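You operate a simulated robot arm through the tools that you are given. There is no shell and no other tool.

You run a simulated robot arm. Do the job below in one go: nothing can be reset, and whatever is moved stays where it is left.

TASK
Put things in order on the folding table. At the end: the blue cap is in the deep white tray; the green apple can (marked "Orchava") stands where the grease tin stood; the mixed lids from the folding table stands where the green apple can stood; the grease tin stands on top of the clear measuring jug; whatever was shut is shut again. Leave all else as you found it, and nothing knocked over.

Only the result counts: the job must be done as asked and must still hold three seconds after the hand-in. Knocking over, shifting, dropping, spilling or breaking anything else fails it. Lids that push on must go on centred and level and be pressed home; caps that screw on are set level and turned clockwise until they are tight.

THE ROBOT
A 7-joint arm with a two-finger parallel gripper, fixed in place. Base frame: the origin is at the foot of the arm, x ahead of it, y to its left, z up; the work surface is at about z = 0. Readings come in m, rad, newtons and seconds.
With the tool pointing down near the work surface it reaches from about 0.24 to 0.62 m from the base axis. Its first joint turns from -1.152 to 1.152 rad. Payload 2.6 kg.
Tool frame: the origin (TCP) lies between the finger pads and is the grasp point; the fingertips stand 0.03 m ahead of it; z points along the fingers, y is the line along which they close. The gripper opens to 0.094 m. The fingers are 0.028 m wide and 0.01 m thick; the gripper's body (0.05 by 0.096 m) begins 0.055 m behind the TCP.
Orientation is that of the tool frame in the base frame, as a unit quaternion [w, x, y, z]. With the fingers straight down and closing along the base's y, the tool's x points along the base's -x, its y along +y and its z along -z.

THE INTERFACE
- The arm moves only by the tool jog_arm. Its argument "moves" is a list that holds one entry, the list of rows, each a list of 7 numbers: the opening, from 0 (shut) to 1 (fully open), then the shift along the base's x, y, z in m, then the turn, a rotation vector about the base's x, y, z in rad. In form: [[[claw, dx, dy, dz, wx, wy, wz], ...]]. A call has 1 to 20 rows; each row shifts and turns the commanded pose from where the row before left it. Rows are played at 5 a second. More than 0.05 m and 0.15 rad between two rows, or a gripper value outside its range, and nothing of the call is played. Where a pose cannot be reached the arm comes as near as it can. A force on the tool above 40 N (or 10 N above the force at the start of the call, whichever is more), or a blocked arm, ends the call early, and 0.2 s more pass. Each finger travels about 0.072 m/s and halts on what it meets, pressing with about 32 N; the grip force reading is that of the motor and also rises with nothing between the fingers. The clock runs only during rows and for 0.2 s after the last one: add rows that do not move to give the fingers time. The reply holds the time, the measured pose of the TCP, the force on the tool along the base axes, the opening and the grip force, in the units named above and with some noise, with the torque about the TCP (base axes, N m) and any sound that the robot's microphone picked up, and new pictures: "pictures" is both (left out), scene, wrist or none.
- Cameras (640 x 400 px; columns grow to the right, rows downward): "scene" is fixed at [0.0271, 0.4305, 0.5663]; the picture's right is [-0.85, -0.52, 0.00], its down [-0.32, 0.53, -0.78] and it looks along [0.41, -0.67, -0.62] (base axes); focal length 290 px, centre (320, 200). "wrist" rides on the gripper at [0.076, 0.014, -0.102] in the tool frame; the picture's right is [-0.18, 0.98, 0.00], its down [-0.75, -0.14, -0.64] and it looks along [-0.63, -0.12, 0.77] (tool axes); focal length 243 px, centre (320, 200). There is no depth. A picture from a camera that has moved, and an enlarged one, comes with that camera's place and axes in the base frame and with its lens. The place of the scene camera against the robot may be out by one fixed shift of up to 0.012 m in any direction.
- inspect(camera, box): a new picture of the part [left, top, right, bottom] of that camera's present view, enlarged. No time passes.
- close_job(): hands the job in; it is judged then, once.

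Nothing tells you positions but the pictures and the camera data. Unless the task says otherwise, let go and move clear before handing in.

The tools are called after "Request:" as name(argument=value, ...) on one line, values as JSON. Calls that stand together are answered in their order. jog_arm: Moves the arm, as the interface text tells. Its arguments: {"type":"object","properties":{"moves":{"type":"array","items":{"type":"array","items":{"type":"array","items":{"type":"number"}}}},"pictures":{"type":"string","enum":["both","scene","wrist","none"]}},"required":["moves"]} The other tools are called the same way: inspect (camera, box) takes an enlarged picture of a part of a camera's view; close_job () hands the job in.

At the start:

```text
time: 0.0
tcp_pos: [0.4201, -0.0746, 0.3366]
tcp_rot: [0.0, 0.0, 1.0, 0.0]
ft_force: [0.9, -0.5, 0.3]
moment: [-0.02, -0.02, 0.02]
grip_width: 0.0942
gripper_force: 0.0
```

scene: 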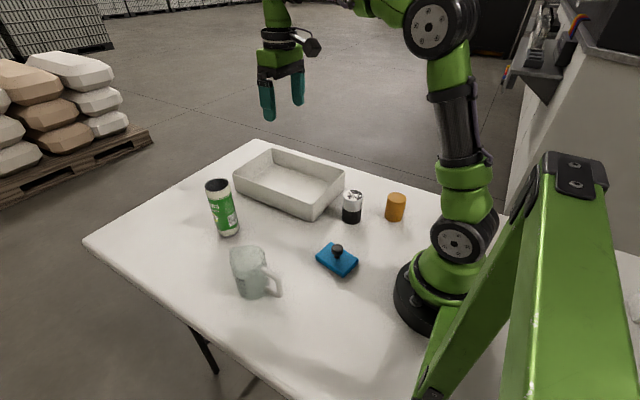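
wrist: 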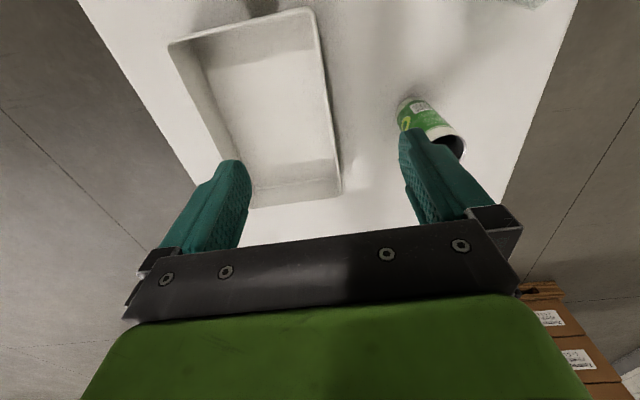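

I see a table with a white tray, a green can, a clear jug, a blue block with a knob, a black and white cylinder and an orange cylinder. I'll look closer at each before moving.

Request:
inspect(camera="scene", box=[180, 140, 300, 310])

Request:
inspect(camera="scene", box=[300, 160, 440, 290])

Request:
inspect(camera="wrist", box=[140, 0, 580, 220])

```text
2.35 times, centred on (240, 225) of scene
camera zoom: at [0.0271, 0.4305, 0.5663], right [-0.85, -0.52, 0.0], down [-0.32, 0.53, -0.78], along [0.41, -0.67, -0.62], focal length 684 px, centre (508, 141)
```

zoom: 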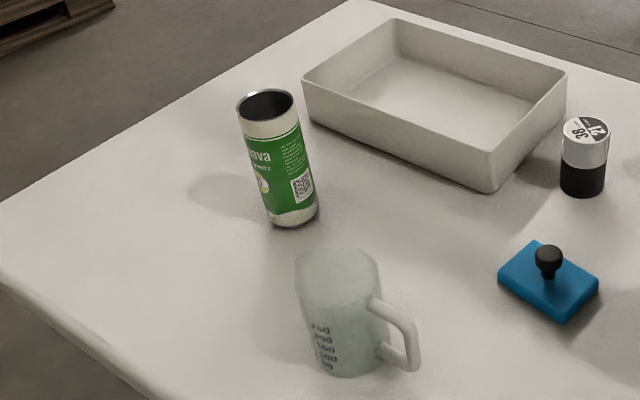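

```text
3.08 times, centred on (370, 225) of scene
camera zoom: at [0.0271, 0.4305, 0.5663], right [-0.85, -0.52, 0.0], down [-0.32, 0.53, -0.78], along [0.41, -0.67, -0.62], focal length 894 px, centre (166, 123)
```

zoom: 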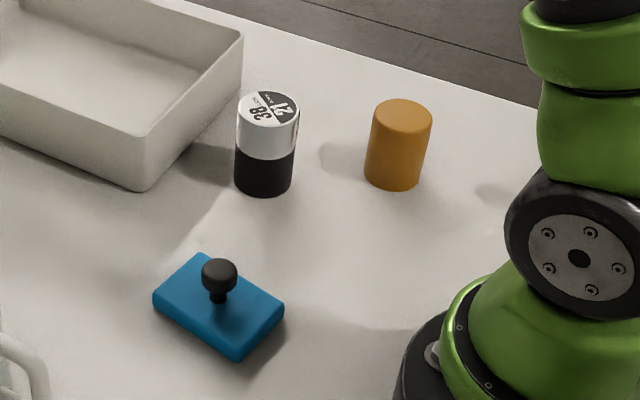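

```text
1.45 times, centred on (360, 110) of wrist
camera zoom: at [0.3449, -0.0595, 0.4389], right [0.18, 0.98, 0.0], down [0.75, -0.14, 0.64], along [0.63, -0.12, -0.77], focal length 353 px, centre (262, 331)
```

zoom: 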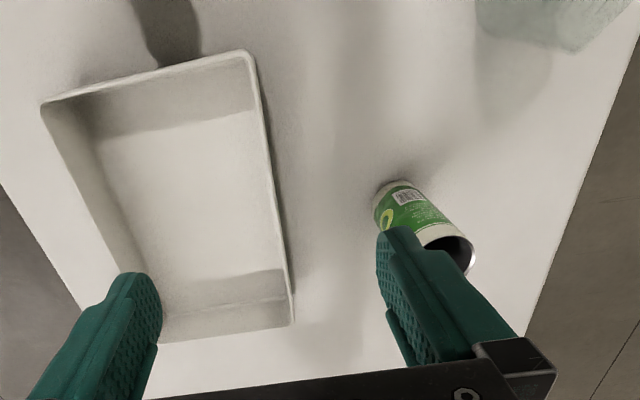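

The can is near (0.54, 0.07), the jug near (0.36, 0.18), the black/silver cylinder near (0.28, -0.16), the orange one near (0.18, -0.23), and the blue slab near (0.23, 0.02). I'll turn the wrist camera to get a closer look at the near-side objects.

Request:
jog_arm(moves=[[[1, -0.01, 0.007, 0, 0, 0, -0.14], [1, -0.01, 0.007, 0, 0, 0, -0.14], [1, -0.01, 0.007, 0, 0, 0, -0.14], [1, -0.01, 0.007, 0, 0, 0, -0.14], [1, -0.01, 0.007, 0, 0, 0, -0.14], [1, -0.01, 0.007, 0, 0, 0, -0.14], [1, -0.01, 0.007, 0, 0, 0, -0.14], [1, -0.01, 0.007, 0, 0, 0, -0.14], [1, -0.01, 0.007, 0, 0, 0, -0.14], [1, -0.01, 0.007, 0, 0, 0, -0.14], [1, -0.01, 0.007, 0, 0, 0, -0.14], [1, 0, 0, 0, 0, 0, 0]]])

Request:
inspect(camera="scene", box=[440, 180, 640, 320])

```text
time: 2.6
tcp_pos: [0.3101, 0.0026, 0.3363]
tcp_rot: [0.0, 0.697, 0.717, 0.0]
ft_force: [0.5, -0.3, 0.2]
moment: [0.01, 0.02, -0.03]
grip_width: 0.094
gripper_force: 0.0
camera wrist: at [0.3228, 0.0795, 0.439], right [0.99, -0.16, 0.0], down [-0.12, -0.76, 0.64], along [-0.1, -0.63, -0.77], focal length 243 px, centre (320, 200)
```

scene: 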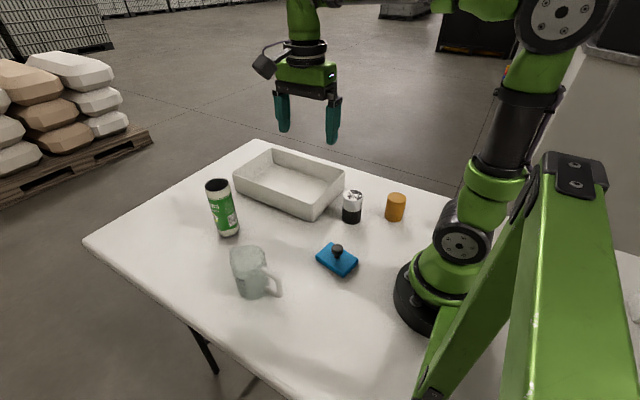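
wrist: 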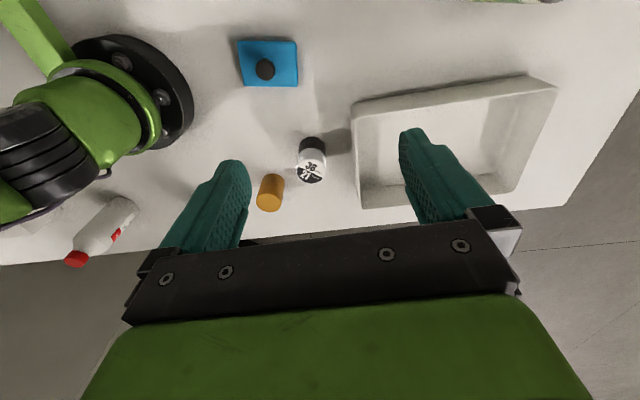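

```text
2.86 times, centred on (540, 250) of scene
camera zoom: at [0.0271, 0.4305, 0.5663], right [-0.85, -0.52, 0.0], down [-0.32, 0.53, -0.78], along [0.41, -0.67, -0.62], focal length 830 px, centre (-309, 57)
```

zoom: 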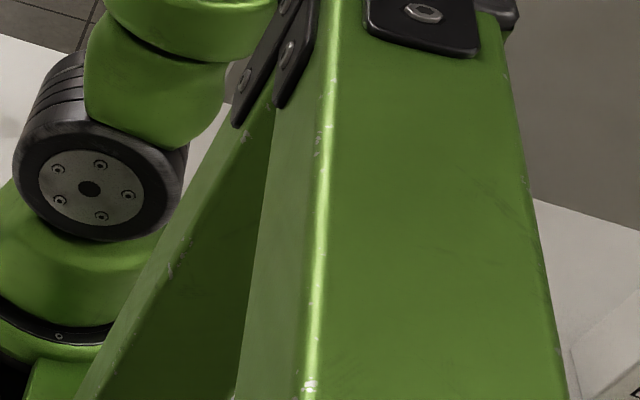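

There is also a red-capped bottle beside the robot's foot. I'll zoom in on the wrist view.

Request:
inspect(camera="wrist", box=[0, 160, 160, 280])

Request:
inspect(camera="wrist", box=[220, 20, 360, 220])

Request:
inspect(camera="wrist", box=[340, 0, 580, 220])

```text
3.33 times, centred on (80, 220) of wrist
camera zoom: at [0.3228, 0.0795, 0.439], right [0.99, -0.16, 0.0], down [-0.12, -0.76, 0.64], along [-0.1, -0.63, -0.77], focal length 809 px, centre (1120, 133)
```

zoom: 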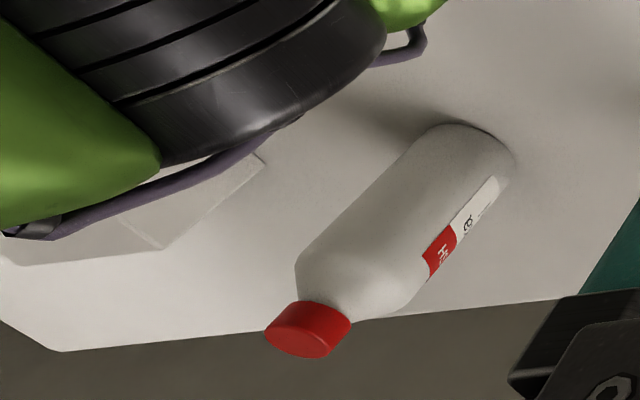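

```text
2.00 times, centred on (290, 120) of wrist
camera zoom: at [0.3228, 0.0795, 0.439], right [0.99, -0.16, 0.0], down [-0.12, -0.76, 0.64], along [-0.1, -0.63, -0.77], focal length 485 px, centre (380, 360)
```

zoom: 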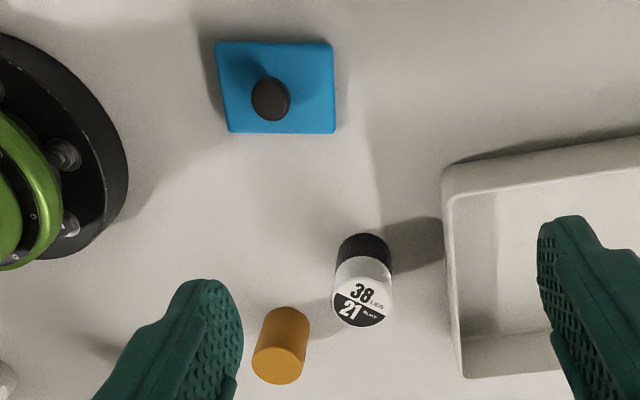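

```text
1.82 times, centred on (460, 110) of wrist
camera zoom: at [0.3228, 0.0795, 0.439], right [0.99, -0.16, 0.0], down [-0.12, -0.76, 0.64], along [-0.1, -0.63, -0.77], focal length 441 px, centre (66, 364)
```

zoom: 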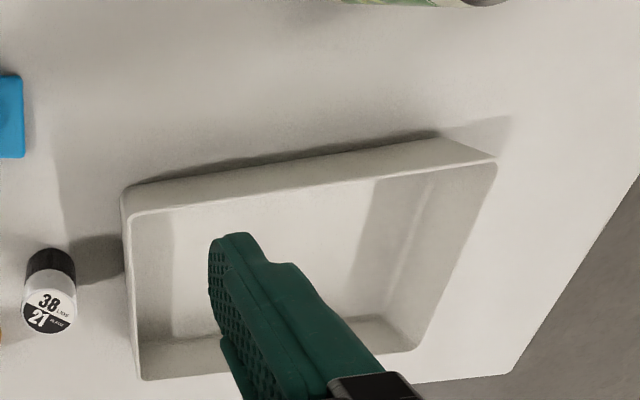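

Zoomed pictures look sharp, so I'll zoom tighter on each label from here.

Request:
inspect(camera="wrist", box=[290, 130, 338, 190])

Request:
inspect(camera="scene", box=[335, 180, 415, 230])

Request:
inspect(camera="scene", box=[305, 230, 369, 280])

Request:
inspect(camera="scene", box=[195, 170, 255, 245])

Request:
inspect(camera="scene", box=[220, 240, 290, 305])

Request:
inspect(camera="wrist", box=[60, 190, 140, 270])

```text
6.67 times, centred on (314, 160) of wrist
camera zoom: at [0.3228, 0.0795, 0.439], right [0.99, -0.16, 0.0], down [-0.12, -0.76, 0.64], along [-0.1, -0.63, -0.77], focal length 1618 px, centre (360, 467)
```

zoom: 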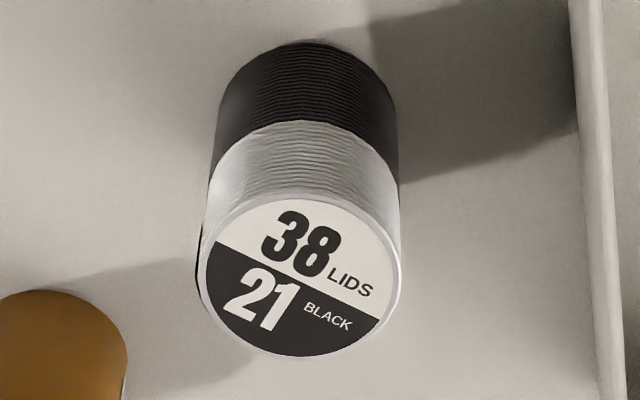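

```text
8.00 times, centred on (375, 205) of scene
camera zoom: at [0.0271, 0.4305, 0.5663], right [-0.85, -0.52, 0.0], down [-0.32, 0.53, -0.78], along [0.41, -0.67, -0.62], focal length 2324 px, centre (-120, 160)
```

zoom: 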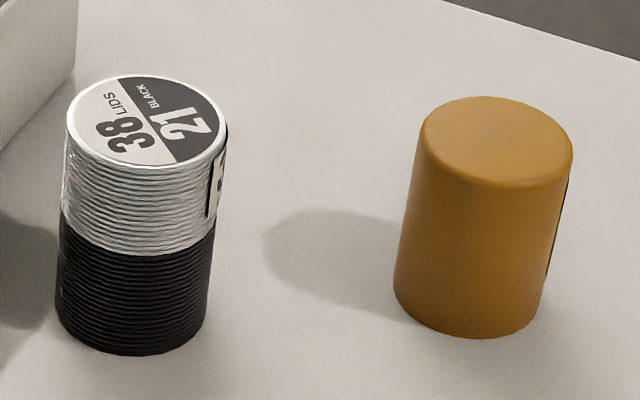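

```text
8.00 times, centred on (337, 255) of scene
camera zoom: at [0.0271, 0.4305, 0.5663], right [-0.85, -0.52, 0.0], down [-0.32, 0.53, -0.78], along [0.41, -0.67, -0.62], focal length 2324 px, centre (184, -240)
```

zoom: 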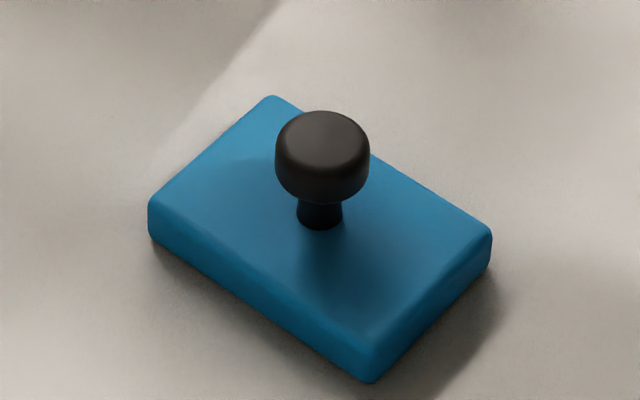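

```text
5.33 times, centred on (225, 208) of scene
camera zoom: at [0.0271, 0.4305, 0.5663], right [-0.85, -0.52, 0.0], down [-0.32, 0.53, -0.78], along [0.41, -0.67, -0.62], focal length 1550 px, centre (827, 160)
```

zoom: 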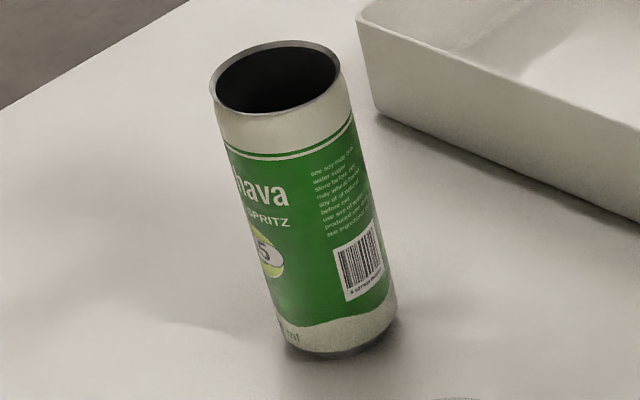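

```text
6.15 times, centred on (255, 272) of scene
camera zoom: at [0.0271, 0.4305, 0.5663], right [-0.85, -0.52, 0.0], down [-0.32, 0.53, -0.78], along [0.41, -0.67, -0.62], focal length 1788 px, centre (720, -246)
```

zoom: 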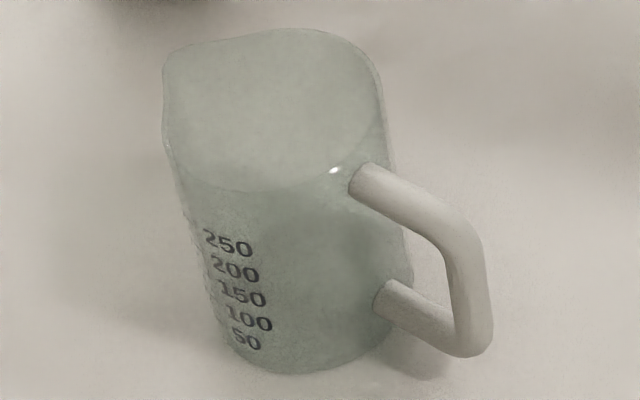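

```text
5.00 times, centred on (100, 230) of wrist
camera zoom: at [0.3228, 0.0795, 0.439], right [0.99, -0.16, 0.0], down [-0.12, -0.76, 0.64], along [-0.1, -0.63, -0.77], focal length 1213 px, centre (1420, 50)
```

zoom: 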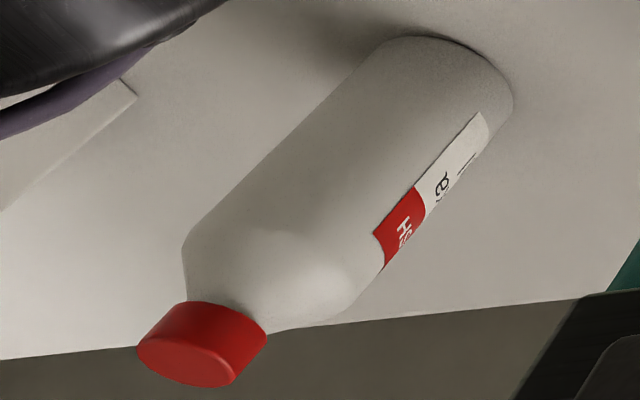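

The black/silver cylinder is a wrapped stack of lids ("38 lids, 21 black"), so it is the mixed lids. The orange cylinder is probably the grease tin and the knobbed blue slab the blue cap. Next I'll look down into the jug.

Request:
jog_arm(moves=[[[1, 0.01, 0.03, 0, 0, 0, 0], [1, 0.01, 0.03, 0, 0, 0, 0], [1, 0.01, 0.03, 0, 0, 0, 0], [1, 0.01, 0.02, 0, 0, 0, 0], [1, 0, 0, 0, 0, 0, 0], [1, 0, 0, 0, 0, 0, 0]]])

Request:
inspect(camera="wrist", box=[230, 0, 430, 125])

```text
time: 4.0
tcp_pos: [0.3507, 0.1126, 0.3363]
tcp_rot: [0.0, 0.696, 0.718, -0.001]
ft_force: [0.3, 0.5, 0.8]
moment: [0.01, 0.03, 0.05]
grip_width: 0.0942
gripper_force: 0.0
camera wrist: at [0.3631, 0.1898, 0.4382], right [0.99, -0.15, 0.0], down [-0.12, -0.76, 0.64], along [-0.1, -0.63, -0.77], focal length 243 px, centre (320, 200)
```

scene: 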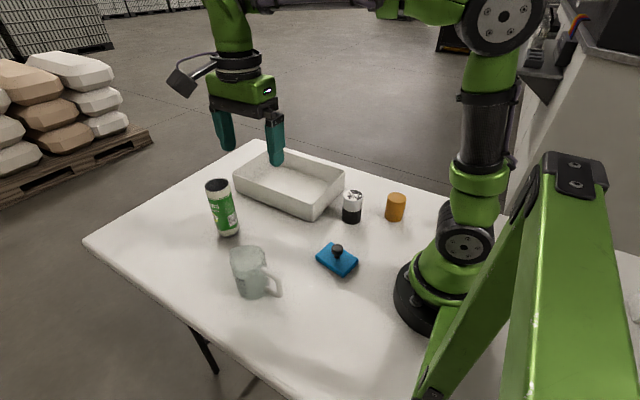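
wrist: 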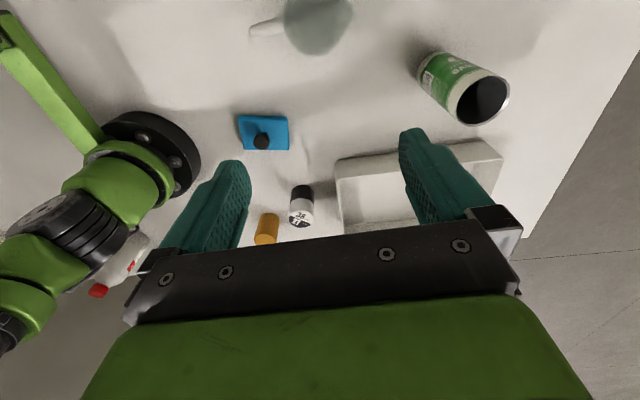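

```text
3.20 times, centred on (330, 62) of wrist
camera zoom: at [0.3631, 0.1898, 0.4382], right [0.99, -0.15, 0.0], down [-0.12, -0.76, 0.64], along [-0.1, -0.63, -0.77], focal length 776 px, centre (288, 640)
```

zoom: 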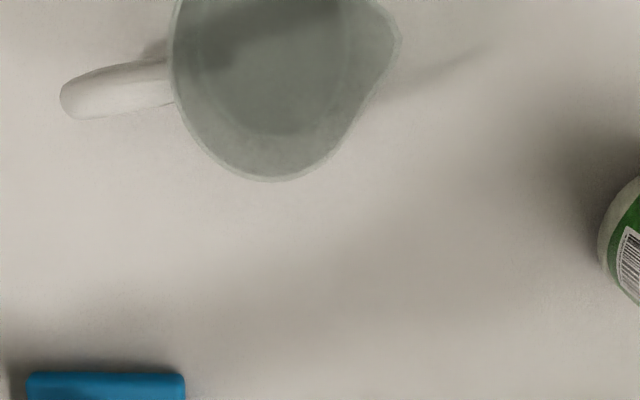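

The jug is cut off by the frame, so I'll move the camera further back and look again.

Request:
jog_arm(moves=[[[1, 0.0, 0.03, 0.01, 0, 0, 0], [1, 0.0, 0.03, 0.01, 0, 0, 0], [1, 0.0, 0.03, 0.01, 0, 0, 0], [1, 0, 0, 0, 0, 0, 0]]], pictures="wrist")

Request:
inspect(camera="wrist", box=[240, 20, 400, 120])

Request:
inspect(camera="wrist", box=[400, 60, 540, 160])

```text
time: 5.0
tcp_pos: [0.3502, 0.2029, 0.3674]
tcp_rot: [0.0, 0.696, 0.718, 0.001]
ft_force: [-0.5, 0.9, 0.0]
moment: [0.03, -0.01, -0.02]
grip_width: 0.0941
gripper_force: 0.0
camera wrist: at [0.3622, 0.2802, 0.469], right [0.99, -0.15, 0.0], down [-0.12, -0.76, 0.64], along [-0.1, -0.63, -0.77], focal length 243 px, centre (320, 200)
```

wrist: 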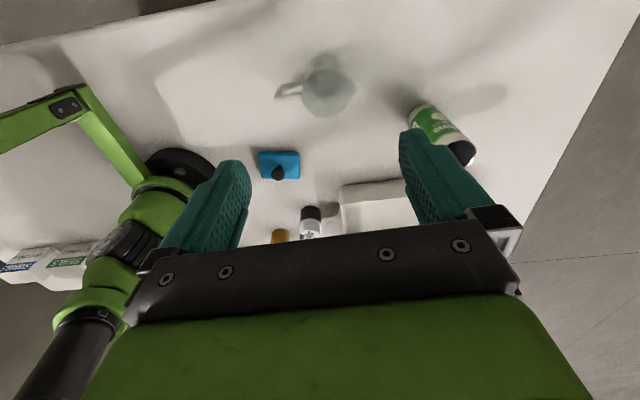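

```text
4.00 times, centred on (320, 70) of wrist
camera zoom: at [0.3622, 0.2802, 0.469], right [0.99, -0.15, 0.0], down [-0.12, -0.76, 0.64], along [-0.1, -0.63, -0.77], focal length 970 px, centre (320, 720)
```

zoom: 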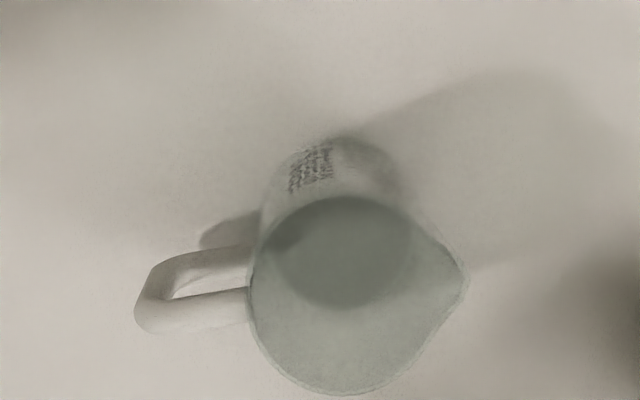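

```text
4.00 times, centred on (470, 110) of wrist
camera zoom: at [0.3622, 0.2802, 0.469], right [0.99, -0.15, 0.0], down [-0.12, -0.76, 0.64], along [-0.1, -0.63, -0.77], focal length 970 px, centre (-280, 560)
```

zoom: 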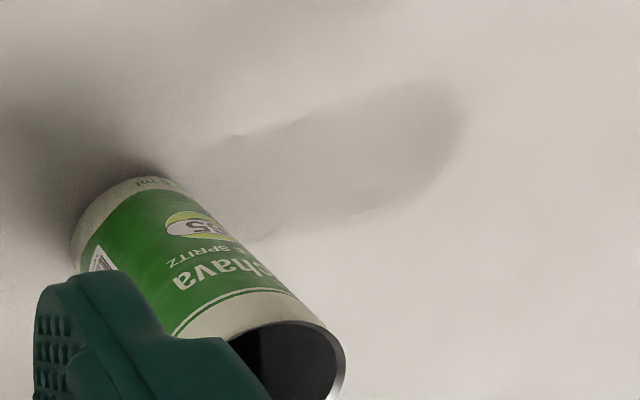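

The jug looks open at the top with a darker disc inside. I need to know whether the orange tin can rest on it, so I'll go closer.

Request:
jog_arm(moves=[[[1, 0.0, 0.01, -0.04, 0, 0, 0], [1, 0.0, 0.01, -0.04, 0, 0, 0], [1, 0.0, 0.0, -0.04, 0, 0, 0], [1, 0, 0, 0, 0, 0, 0]]], pictures="wrist")

Request:
inspect(camera="wrist", box=[240, 30, 400, 130])

```text
time: 6.0
tcp_pos: [0.3491, 0.2236, 0.2444]
tcp_rot: [0.0, 0.696, 0.718, 0.0]
ft_force: [0.2, 0.2, 0.2]
moment: [0.0, -0.01, -0.01]
grip_width: 0.0939
gripper_force: 0.1
camera wrist: at [0.3627, 0.3004, 0.3471], right [0.99, -0.15, 0.0], down [-0.12, -0.76, 0.64], along [-0.1, -0.63, -0.77], focal length 243 px, centre (320, 200)
```

wrist: 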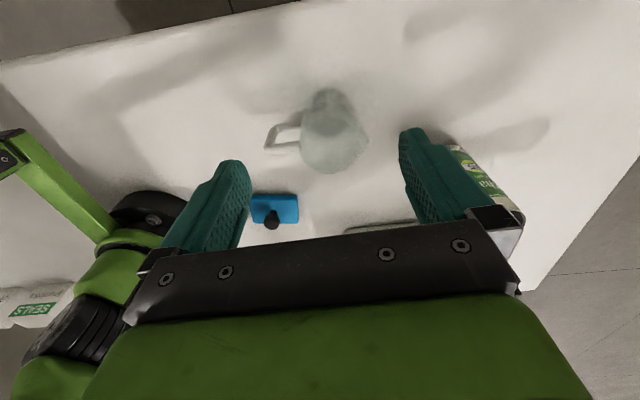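

```text
4.00 times, centred on (320, 80) of wrist
camera zoom: at [0.3627, 0.3004, 0.3471], right [0.99, -0.15, 0.0], down [-0.12, -0.76, 0.64], along [-0.1, -0.63, -0.77], focal length 970 px, centre (320, 680)
```

zoom: 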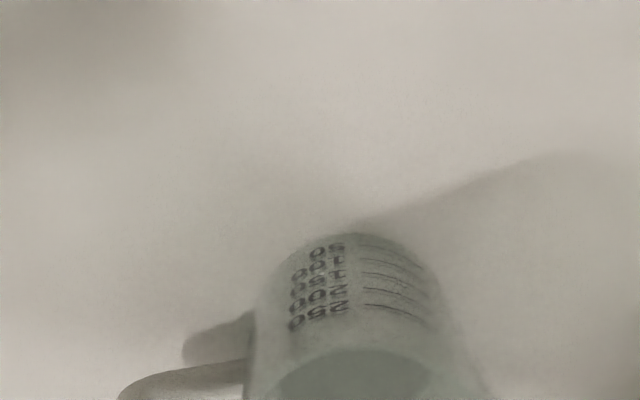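

Request:
inspect(camera="wrist", box=[250, 75, 390, 185])

Request:
inspect(camera="wrist", box=[0, 270, 80, 340])

```text
3.64 times, centred on (320, 130) of wrist
camera zoom: at [0.3627, 0.3004, 0.3471], right [0.99, -0.15, 0.0], down [-0.12, -0.76, 0.64], along [-0.1, -0.63, -0.77], focal length 882 px, centre (320, 454)
```

zoom: 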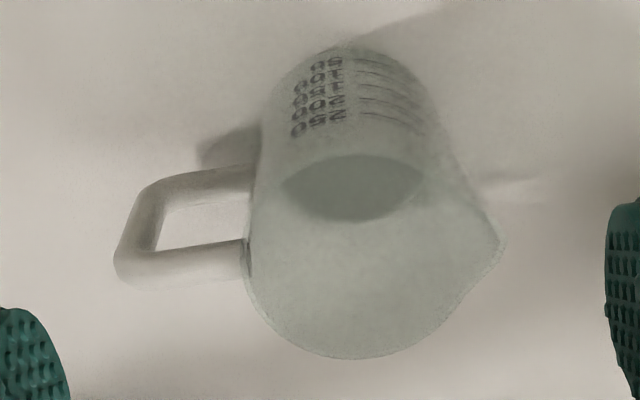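

```text
5.71 times, centred on (40, 305) of wrist
camera zoom: at [0.3627, 0.3004, 0.3471], right [0.99, -0.15, 0.0], down [-0.12, -0.76, 0.64], along [-0.1, -0.63, -0.77], focal length 1386 px, centre (1920, -400)
```

zoom: 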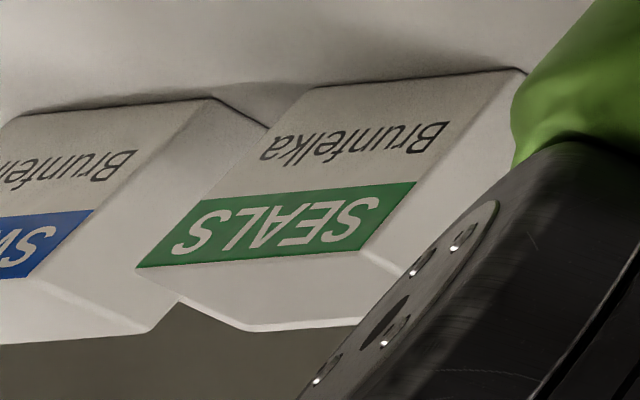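

The jug is hollow and open, with a mouth about 0.064 m across. The orange cylinder is only about 0.055 m wide, so before deciding I want to read the label on its far side. I'll swing round to view it from behind.

Request:
jog_arm(moves=[[[1, 0.0128, -0.0309, 0.014, 0, 0, 0.143], [1, 0.0128, -0.0309, 0.014, 0, 0, 0.143], [1, 0.0128, -0.0309, 0.014, 0, 0, 0.143], [1, 0.0128, -0.0309, 0.014, 0, 0, 0.143], [1, 0, -0.0357, 0, 0, 0, 0.143], [1, 0, -0.0357, 0, 0, 0, 0.143], [1, 0, -0.0357, 0, 0, 0, 0.143], [1, 0, -0.0357, 0, 0, 0, 0.143], [1, 0, -0.0357, 0, 0, 0, 0.143], [1, 0, -0.0357, 0, 0, 0, 0.143], [1, 0, -0.0357, 0, 0, 0, 0.143]]], pictures="none")

Request:
jog_arm(moves=[[[1, -0.0182, -0.0164, -0.0073, 0, 0, 0.143], [1, -0.0182, -0.0164, -0.0073, 0, 0, 0.143], [1, -0.0182, -0.0164, -0.0073, 0, 0, 0.143], [1, -0.0182, -0.0164, -0.0073, 0, 0, 0.143], [1, -0.0182, -0.0164, -0.0073, 0, 0, 0.143], [1, -0.0182, -0.0164, -0.0073, 0, 0, 0.143], [1, -0.0182, -0.0164, -0.0073, 0, 0, 0.143], [1, -0.0182, -0.0164, -0.0073, 0, 0, 0.143], [1, -0.0182, -0.0164, -0.0073, 0, 0, 0.143], [1, -0.0182, -0.0164, -0.0073, 0, 0, 0.143], [1, -0.0182, -0.0164, -0.0073, 0, 0, 0.143], [1, 0, 0, 0, 0, 0, 0]]])

```text
time: 8.4
tcp_pos: [0.4003, -0.1501, 0.3022]
tcp_rot: [0.0, -0.016, 1.0, 0.001]
ft_force: [0.1, 0.0, 0.2]
moment: [-0.01, 0.03, -0.01]
grip_width: 0.0937
gripper_force: 0.0
```

```text
time: 11.0
tcp_pos: [0.2012, -0.3317, 0.2216]
tcp_rot: [-0.001, 0.719, -0.695, -0.001]
ft_force: [-1.0, 0.4, 0.0]
moment: [-0.03, 0.01, 0.02]
grip_width: 0.0941
gripper_force: 0.1
camera wrist: at [0.19, -0.4078, 0.3247], right [-0.99, 0.15, 0.0], down [0.11, 0.76, 0.64], along [0.1, 0.63, -0.77], focal length 243 px, centre (320, 200)
```

scene: 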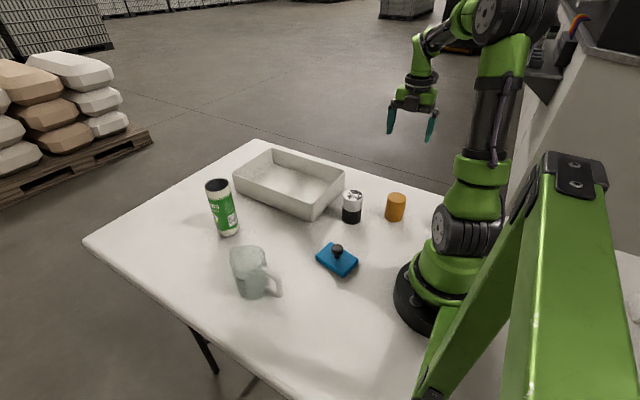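
wrist: 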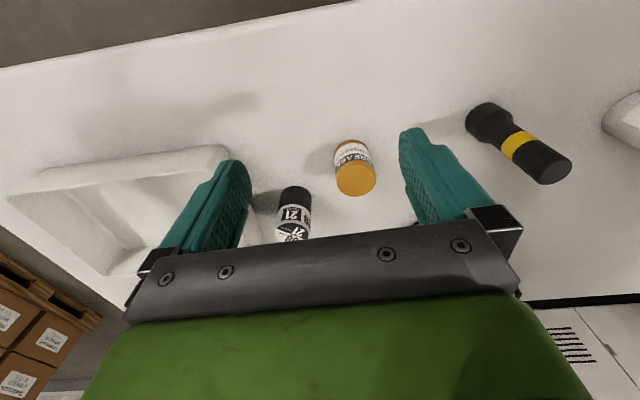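

Request:
inspect(camera="wrist", box=[315, 125, 395, 205])

Request:
inspect(camera="wrist", box=[440, 70, 640, 200])

Request:
inspect(camera="wrist", box=[260, 170, 330, 245])

```text
5.00 times, centred on (355, 165) of wrist
camera zoom: at [0.19, -0.4078, 0.3247], right [-0.99, 0.15, 0.0], down [0.11, 0.76, 0.64], along [0.1, 0.63, -0.77], focal length 1213 px, centre (145, 375)
```

zoom: 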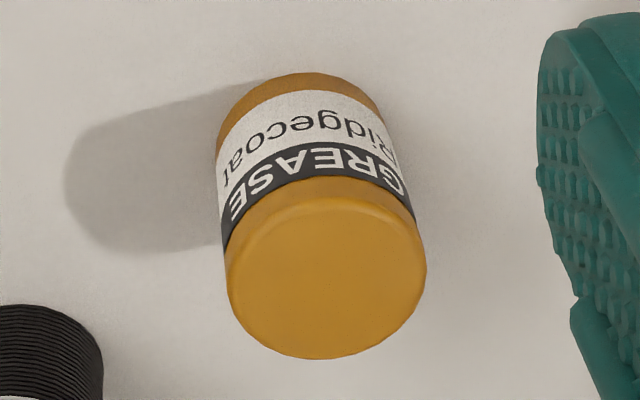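

```text
3.08 times, centred on (540, 135) of wrist
camera zoom: at [0.19, -0.4078, 0.3247], right [-0.99, 0.15, 0.0], down [0.11, 0.76, 0.64], along [0.1, 0.63, -0.77], focal length 746 px, centre (-357, 400)
```

zoom: 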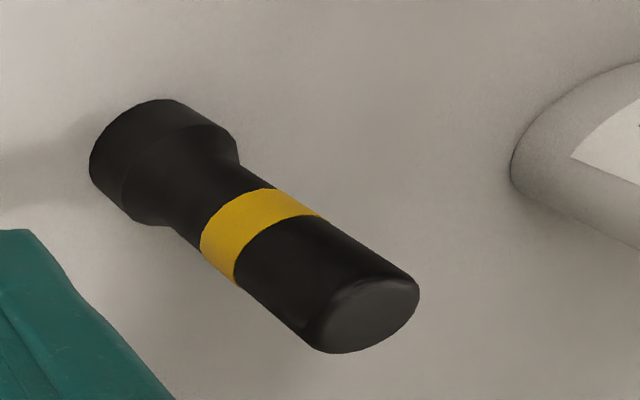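

```text
5.33 times, centred on (295, 208) of wrist
camera zoom: at [0.19, -0.4078, 0.3247], right [-0.99, 0.15, 0.0], down [0.11, 0.76, 0.64], along [0.1, 0.63, -0.77], focal length 1294 px, centre (453, 160)
```

zoom: 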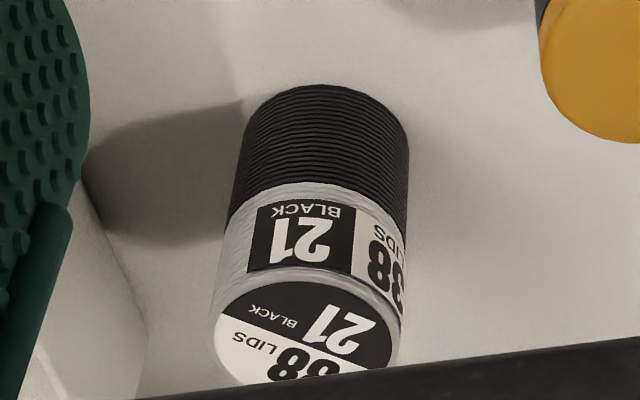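

The orange cylinder is labelled "Ridgecoat GREASE", so it is the grease tin, at about (0.172, -0.223), 0.07 tall and 0.05 wide. I'll position above it.

Request:
jog_arm(moves=[[[1, -0.007, 0.027, -0.015, 0, 0, 0], [1, -0.007, 0.027, -0.015, 0, 0, 0], [1, -0.007, 0.027, -0.015, 0, 0, 0], [1, -0.008, 0.0277, -0.015, 0, 0, 0], [1, 0, 0, 0, 0, 0, 0], [1, 0, 0, 0, 0, 0, 0]]])

Request:
inspect(camera="wrist", box=[220, 100, 420, 240])

```text
time: 12.4
tcp_pos: [0.1725, -0.2225, 0.1613]
tcp_rot: [0.0, 0.719, -0.695, 0.0]
ft_force: [-0.1, -0.2, -1.1]
moment: [-0.04, -0.04, -0.04]
grip_width: 0.094
gripper_force: 0.0
camera wrist: at [0.1612, -0.2985, 0.264], right [-0.99, 0.15, 0.0], down [0.12, 0.76, 0.64], along [0.1, 0.63, -0.77], focal length 243 px, centre (320, 200)
```

scene: 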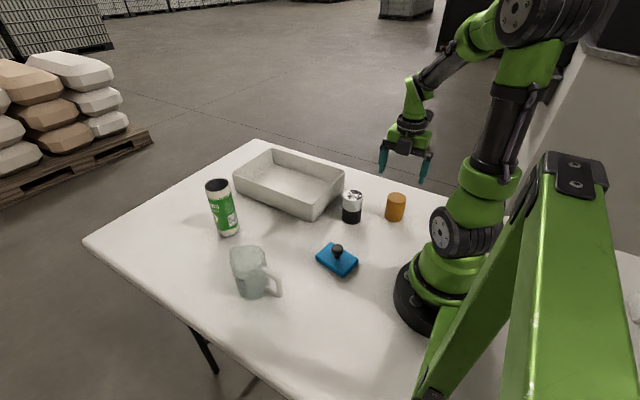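
wrist: 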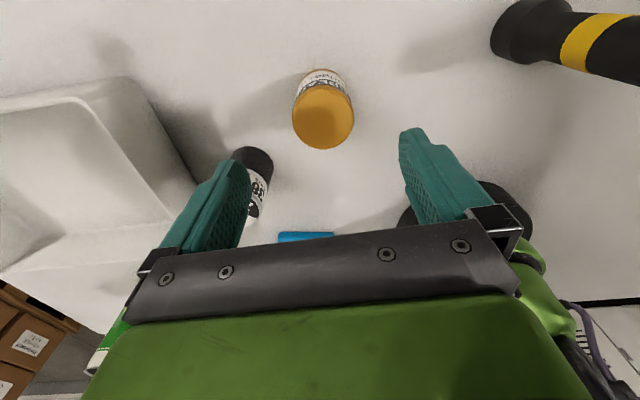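

```text
2.86 times, centred on (320, 170) of wrist
camera zoom: at [0.1612, -0.2985, 0.264], right [-0.99, 0.15, 0.0], down [0.12, 0.76, 0.64], along [0.1, 0.63, -0.77], focal length 693 px, centre (320, 286)
```

zoom: 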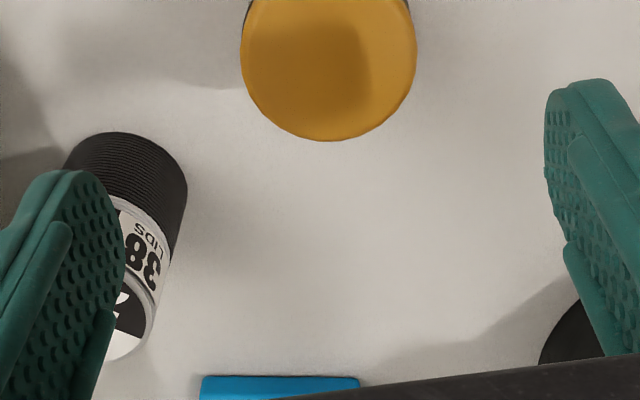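

The tin is centred under the gripper. I'll descend and grip it at mid-height.

Request:
jog_arm(moves=[[[1, -0.001, -0.0005, -0.03, 0, 0, 0], [1, 0, 0, -0.03, 0, 0, 0], [1, 0, 0, -0.025, 0, 0, 0], [1, 0, 0, -0.022, 0, 0, 0], [1, 0, 0, 0, 0, 0, 0], [1, 0, 0, 0, 0, 0, 0]]])

Request:
jog_arm(moves=[[[0.4, 0, 0, 0, 0, 0, 0], [0.4, 0, 0, 0, 0, 0, 0], [0.4, 0, 0, 0, 0, 0, 0], [0.4, 0, 0, 0, 0, 0, 0], [0.4, 0, 0, 0, 0, 0, 0]]])

```text
time: 13.8
tcp_pos: [0.171, -0.2227, 0.0549]
tcp_rot: [0.0, 0.719, -0.695, 0.0]
ft_force: [-0.3, 0.2, 0.0]
moment: [0.02, -0.01, 0.02]
grip_width: 0.0943
gripper_force: 0.1
camera wrist: at [0.1602, -0.2992, 0.1575], right [-0.99, 0.15, 0.0], down [0.12, 0.76, 0.64], along [0.1, 0.64, -0.77], focal length 243 px, centre (320, 200)
```

scene: 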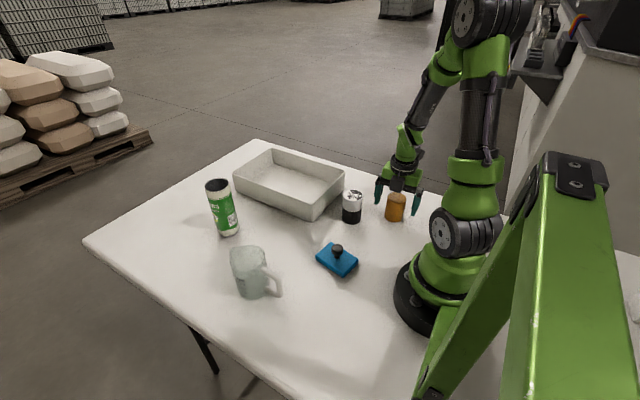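
wrist: 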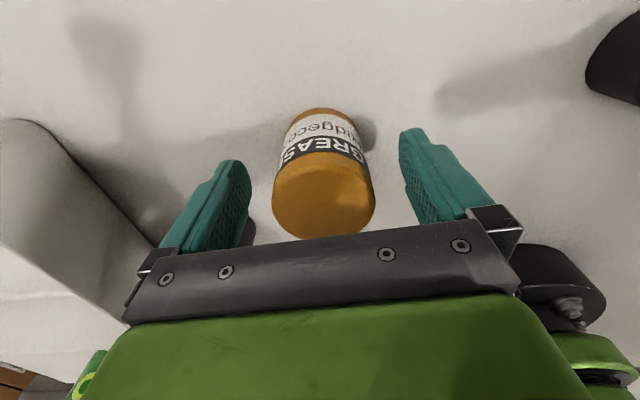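

```text
time: 15.0
tcp_pos: [0.1715, -0.2226, 0.0559]
tcp_rot: [0.0, 0.72, -0.694, 0.0]
ft_force: [0.0, 0.8, 0.0]
moment: [-0.03, -0.03, -0.02]
grip_width: 0.0528
gripper_force: 31.8
camera wrist: at [0.1602, -0.2993, 0.1577], right [-0.99, 0.15, 0.0], down [0.12, 0.76, 0.64], along [0.1, 0.63, -0.77], focal length 243 px, centre (320, 200)
```

scene: 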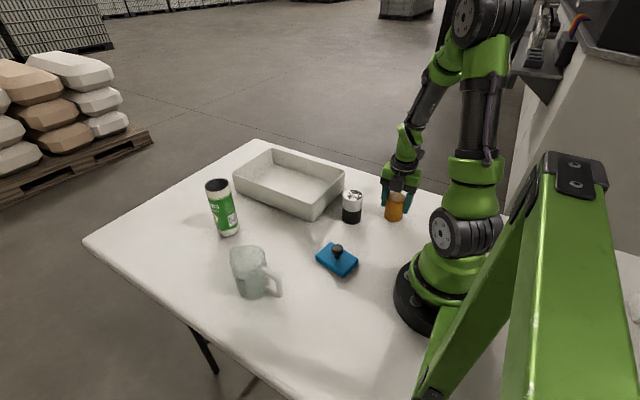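
wrist: 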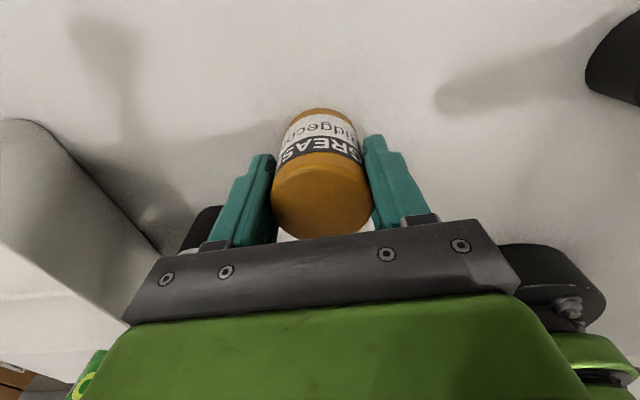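

The tin is gripped (width 0.053). I'll lift it and carry it over beside the jug.

Request:
jog_arm(moves=[[[0.4, 0, 0, 0.03, 0, 0, 0], [0.4, 0, 0, 0.04, 0, 0, 0], [0.4, 0, 0, 0.045, 0, 0, 0], [0.4, 0, 0, 0.045, 0, 0, 0], [0.4, 0, 0, 0.045, 0, 0, 0], [0.4, 0, 0, 0.035, 0, 0, 0], [0.4, 0.0297, 0.0245, 0, 0, 0, 0], [0.4, 0.0297, 0.0245, 0, 0, 0, 0], [0.4, 0.0297, 0.0245, 0, 0, 0, 0], [0.4, 0.0297, 0.0245, 0, 0, 0, 0], [0.4, 0.0297, 0.0245, 0, 0, 0, 0], [0.4, 0.005, 0.0391, 0, 0, 0, 0], [0.4, 0.005, 0.0391, 0, 0, 0, 0], [0.4, 0.005, 0.0391, 0, 0, 0, 0], [0.4, 0.005, 0.0391, 0, 0, 0, 0], [0.4, 0.005, 0.0391, 0, 0, 0, 0], [0.4, 0.005, 0.0391, 0, 0, 0, 0], [0.4, 0.005, 0.0391, 0, 0, 0, 0], [0.4, 0, 0, 0, 0, 0, 0], [0.4, 0, 0, 0, 0, 0, 0]]])

```text
time: 19.2
tcp_pos: [0.3532, 0.1733, 0.2937]
tcp_rot: [0.0, 0.719, -0.696, 0.0]
ft_force: [0.4, -0.7, -1.0]
moment: [-0.01, 0.02, 0.0]
grip_width: 0.0518
gripper_force: 32.2
camera wrist: at [0.3434, 0.097, 0.3965], right [-0.99, 0.15, 0.0], down [0.12, 0.76, 0.64], along [0.1, 0.63, -0.77], focal length 243 px, centre (320, 200)
```

scene: 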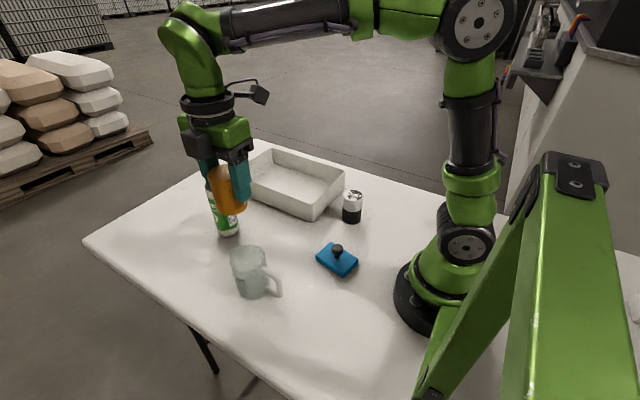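
wrist: 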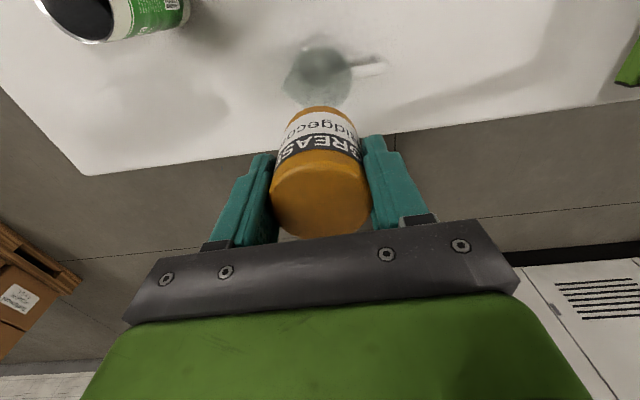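

Request:
inspect(camera="wrist", box=[260, 30, 400, 120])

Request:
inspect(camera="scene", box=[170, 130, 310, 310])

```text
4.44 times, centred on (330, 75) of wrist
camera zoom: at [0.3434, 0.097, 0.3965], right [-0.99, 0.15, 0.0], down [0.12, 0.76, 0.64], along [0.1, 0.63, -0.77], focal length 1078 px, centre (276, 756)
```

zoom: 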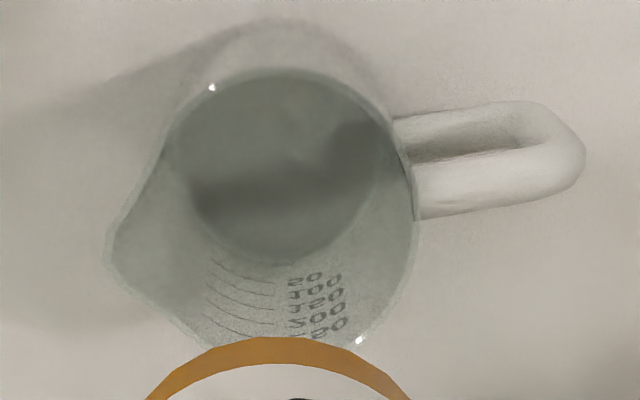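

```text
2.22 times, centred on (240, 220) of scene
camera zoom: at [0.0271, 0.4305, 0.5663], right [-0.85, -0.52, 0.0], down [-0.32, 0.53, -0.78], along [0.41, -0.67, -0.62], focal length 646 px, centre (498, 156)
```

zoom: 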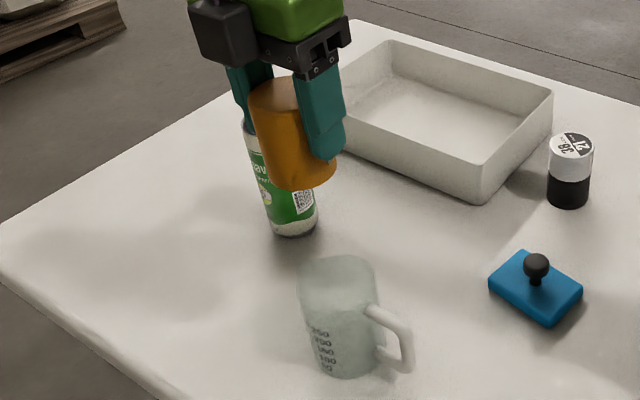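

The jug is an open hollow jug seen from above. I want a cleaner measure of its rim, so I'll shift slightly until the tin doesn't hide it.

Request:
jog_arm(moves=[[[0.4, 0, 0.015, 0, 0, 0, 0], [0.4, 0, 0.013, 0, 0, 0, 0], [0.4, 0, 0, 0, 0, 0, 0], [0.4, 0, 0, 0, 0, 0, 0]]], pictures="none")

Request:
inspect(camera="wrist", box=[245, 0, 405, 110])

```text
time: 20.2
tcp_pos: [0.3533, 0.1996, 0.2948]
tcp_rot: [0.0, 0.719, -0.695, 0.0]
ft_force: [0.2, 0.2, -0.4]
moment: [0.02, 0.0, -0.03]
grip_width: 0.0513
gripper_force: 32.2
```

```text
3.64 times, centred on (325, 55) of wrist
camera zoom: at [0.3432, 0.1254, 0.3969], right [-0.99, 0.15, 0.0], down [0.12, 0.76, 0.64], along [0.1, 0.63, -0.77], focal length 882 px, centre (302, 727)
```

zoom: 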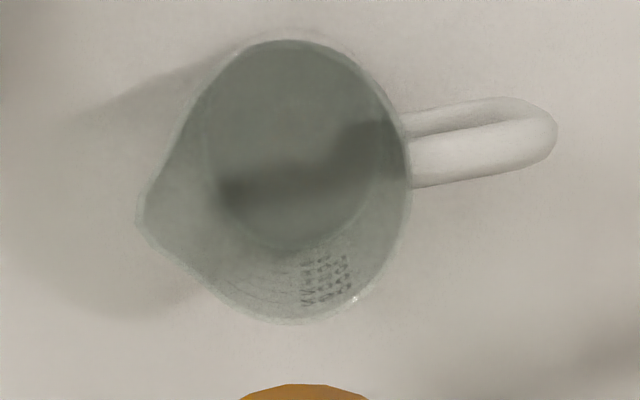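

The jug centre comes out at (0.354, 0.1705), rim height about 0.104 and rim radius about 0.034. I'll centre the tin and come down to just above the rim.

Request:
jog_arm(moves=[[[0.4, 0.0007, -0.0285, -0.01, 0, 0, 0], [0.4, 0, 0, -0.035, 0, 0, 0], [0.4, 0, 0, -0.035, 0, 0, 0], [0.4, 0, 0, -0.025, 0, 0, 0], [0.4, 0, 0, -0.013, 0, 0, 0], [0.4, 0, 0, 0, 0, 0, 0], [0.4, 0, 0, 0, 0, 0, 0]]])

Request:
inspect(camera="scene", box=[190, 180, 310, 310])

Request:
inspect(camera="wrist", box=[240, 60, 400, 180])

```text
time: 21.8
tcp_pos: [0.3541, 0.1723, 0.1769]
tcp_rot: [0.0, 0.719, -0.695, 0.0]
ft_force: [0.1, -0.1, -0.6]
moment: [0.0, 0.01, -0.01]
grip_width: 0.0516
gripper_force: 32.2
camera wrist: at [0.344, 0.0964, 0.2791], right [-0.99, 0.15, 0.0], down [0.12, 0.76, 0.64], along [0.1, 0.63, -0.77], focal length 243 px, centre (320, 200)
```

scene: 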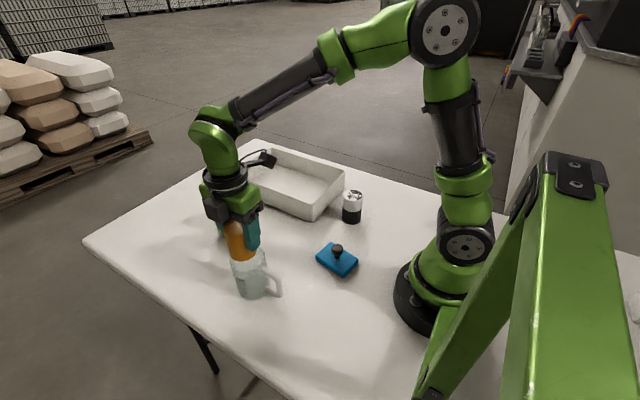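
wrist: 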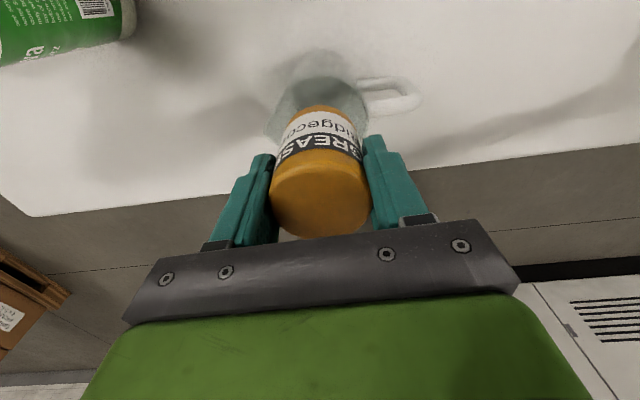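

```text
3.08 times, centred on (250, 245) of scene
camera zoom: at [0.0271, 0.4305, 0.5663], right [-0.85, -0.52, 0.0], down [-0.32, 0.53, -0.78], along [0.41, -0.67, -0.62], focal length 894 px, centre (535, 62)
```

zoom: 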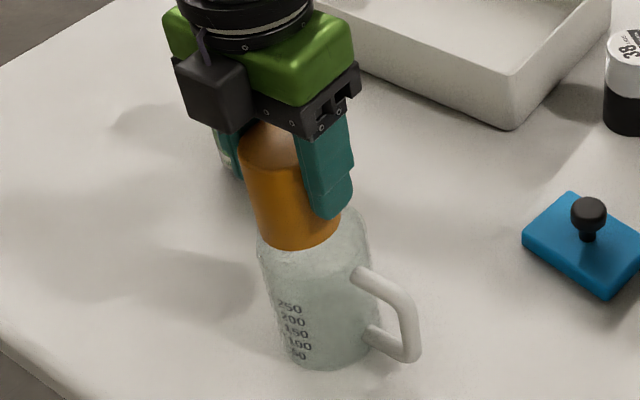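

```text
3.33 times, centred on (320, 120) of wrist
camera zoom: at [0.344, 0.0964, 0.2791], right [-0.99, 0.15, 0.0], down [0.12, 0.76, 0.64], along [0.1, 0.63, -0.77], focal length 809 px, centre (320, 467)
```

zoom: 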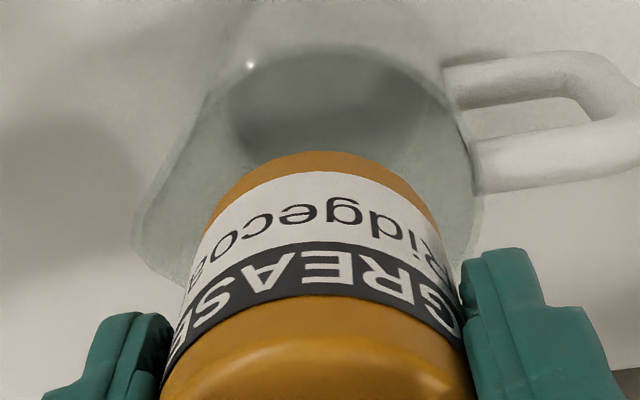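

The tin sits about 4 mm toward +y of the TCP, so I'll correct by that amount and descend slowly to feel for contact at the rim.

Request:
jog_arm(moves=[[[0.4, 0, -0.005, 0, 0, 0, 0], [0.4, 0, 0, -0.006, 0, 0, 0], [0.4, 0, 0, -0.004, 0, 0, 0], [0.4, 0, 0, 0, 0, 0, 0]]], pictures="none")

Request:
jog_arm(moves=[[[0.4, 0, 0, -0.002, 0, 0, 0], [0.4, 0, 0, -0.002, 0, 0, 0], [0.4, 0, 0, 0, 0, 0, 0]]])

```text
time: 22.8
tcp_pos: [0.3544, 0.167, 0.1669]
tcp_rot: [0.001, 0.719, -0.695, 0.0]
ft_force: [-0.1, 0.5, -1.0]
moment: [0.01, 0.0, 0.02]
grip_width: 0.0517
gripper_force: 32.0
```

```text
time: 23.6
tcp_pos: [0.356, 0.1686, 0.1623]
tcp_rot: [0.0, 0.72, -0.694, 0.0]
ft_force: [0.1, -0.1, -2.1]
moment: [0.0, 0.0, 0.01]
grip_width: 0.0514
gripper_force: 32.0
camera wrist: at [0.3448, 0.0915, 0.2652], right [-0.99, 0.15, 0.0], down [0.12, 0.76, 0.64], along [0.1, 0.63, -0.77], focal length 243 px, centre (320, 200)
```

scene: 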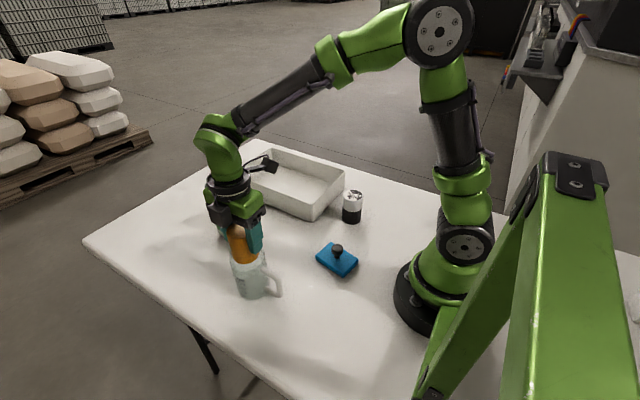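
wrist: 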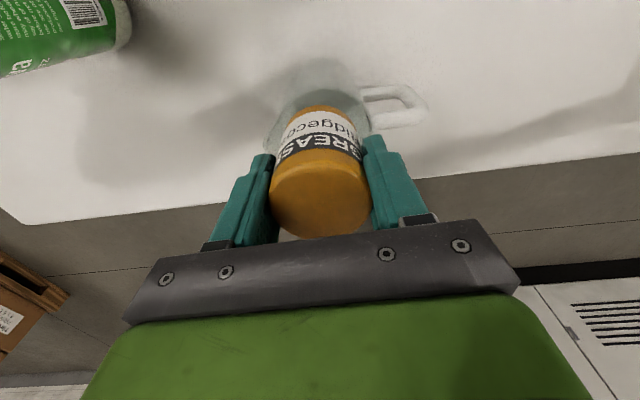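

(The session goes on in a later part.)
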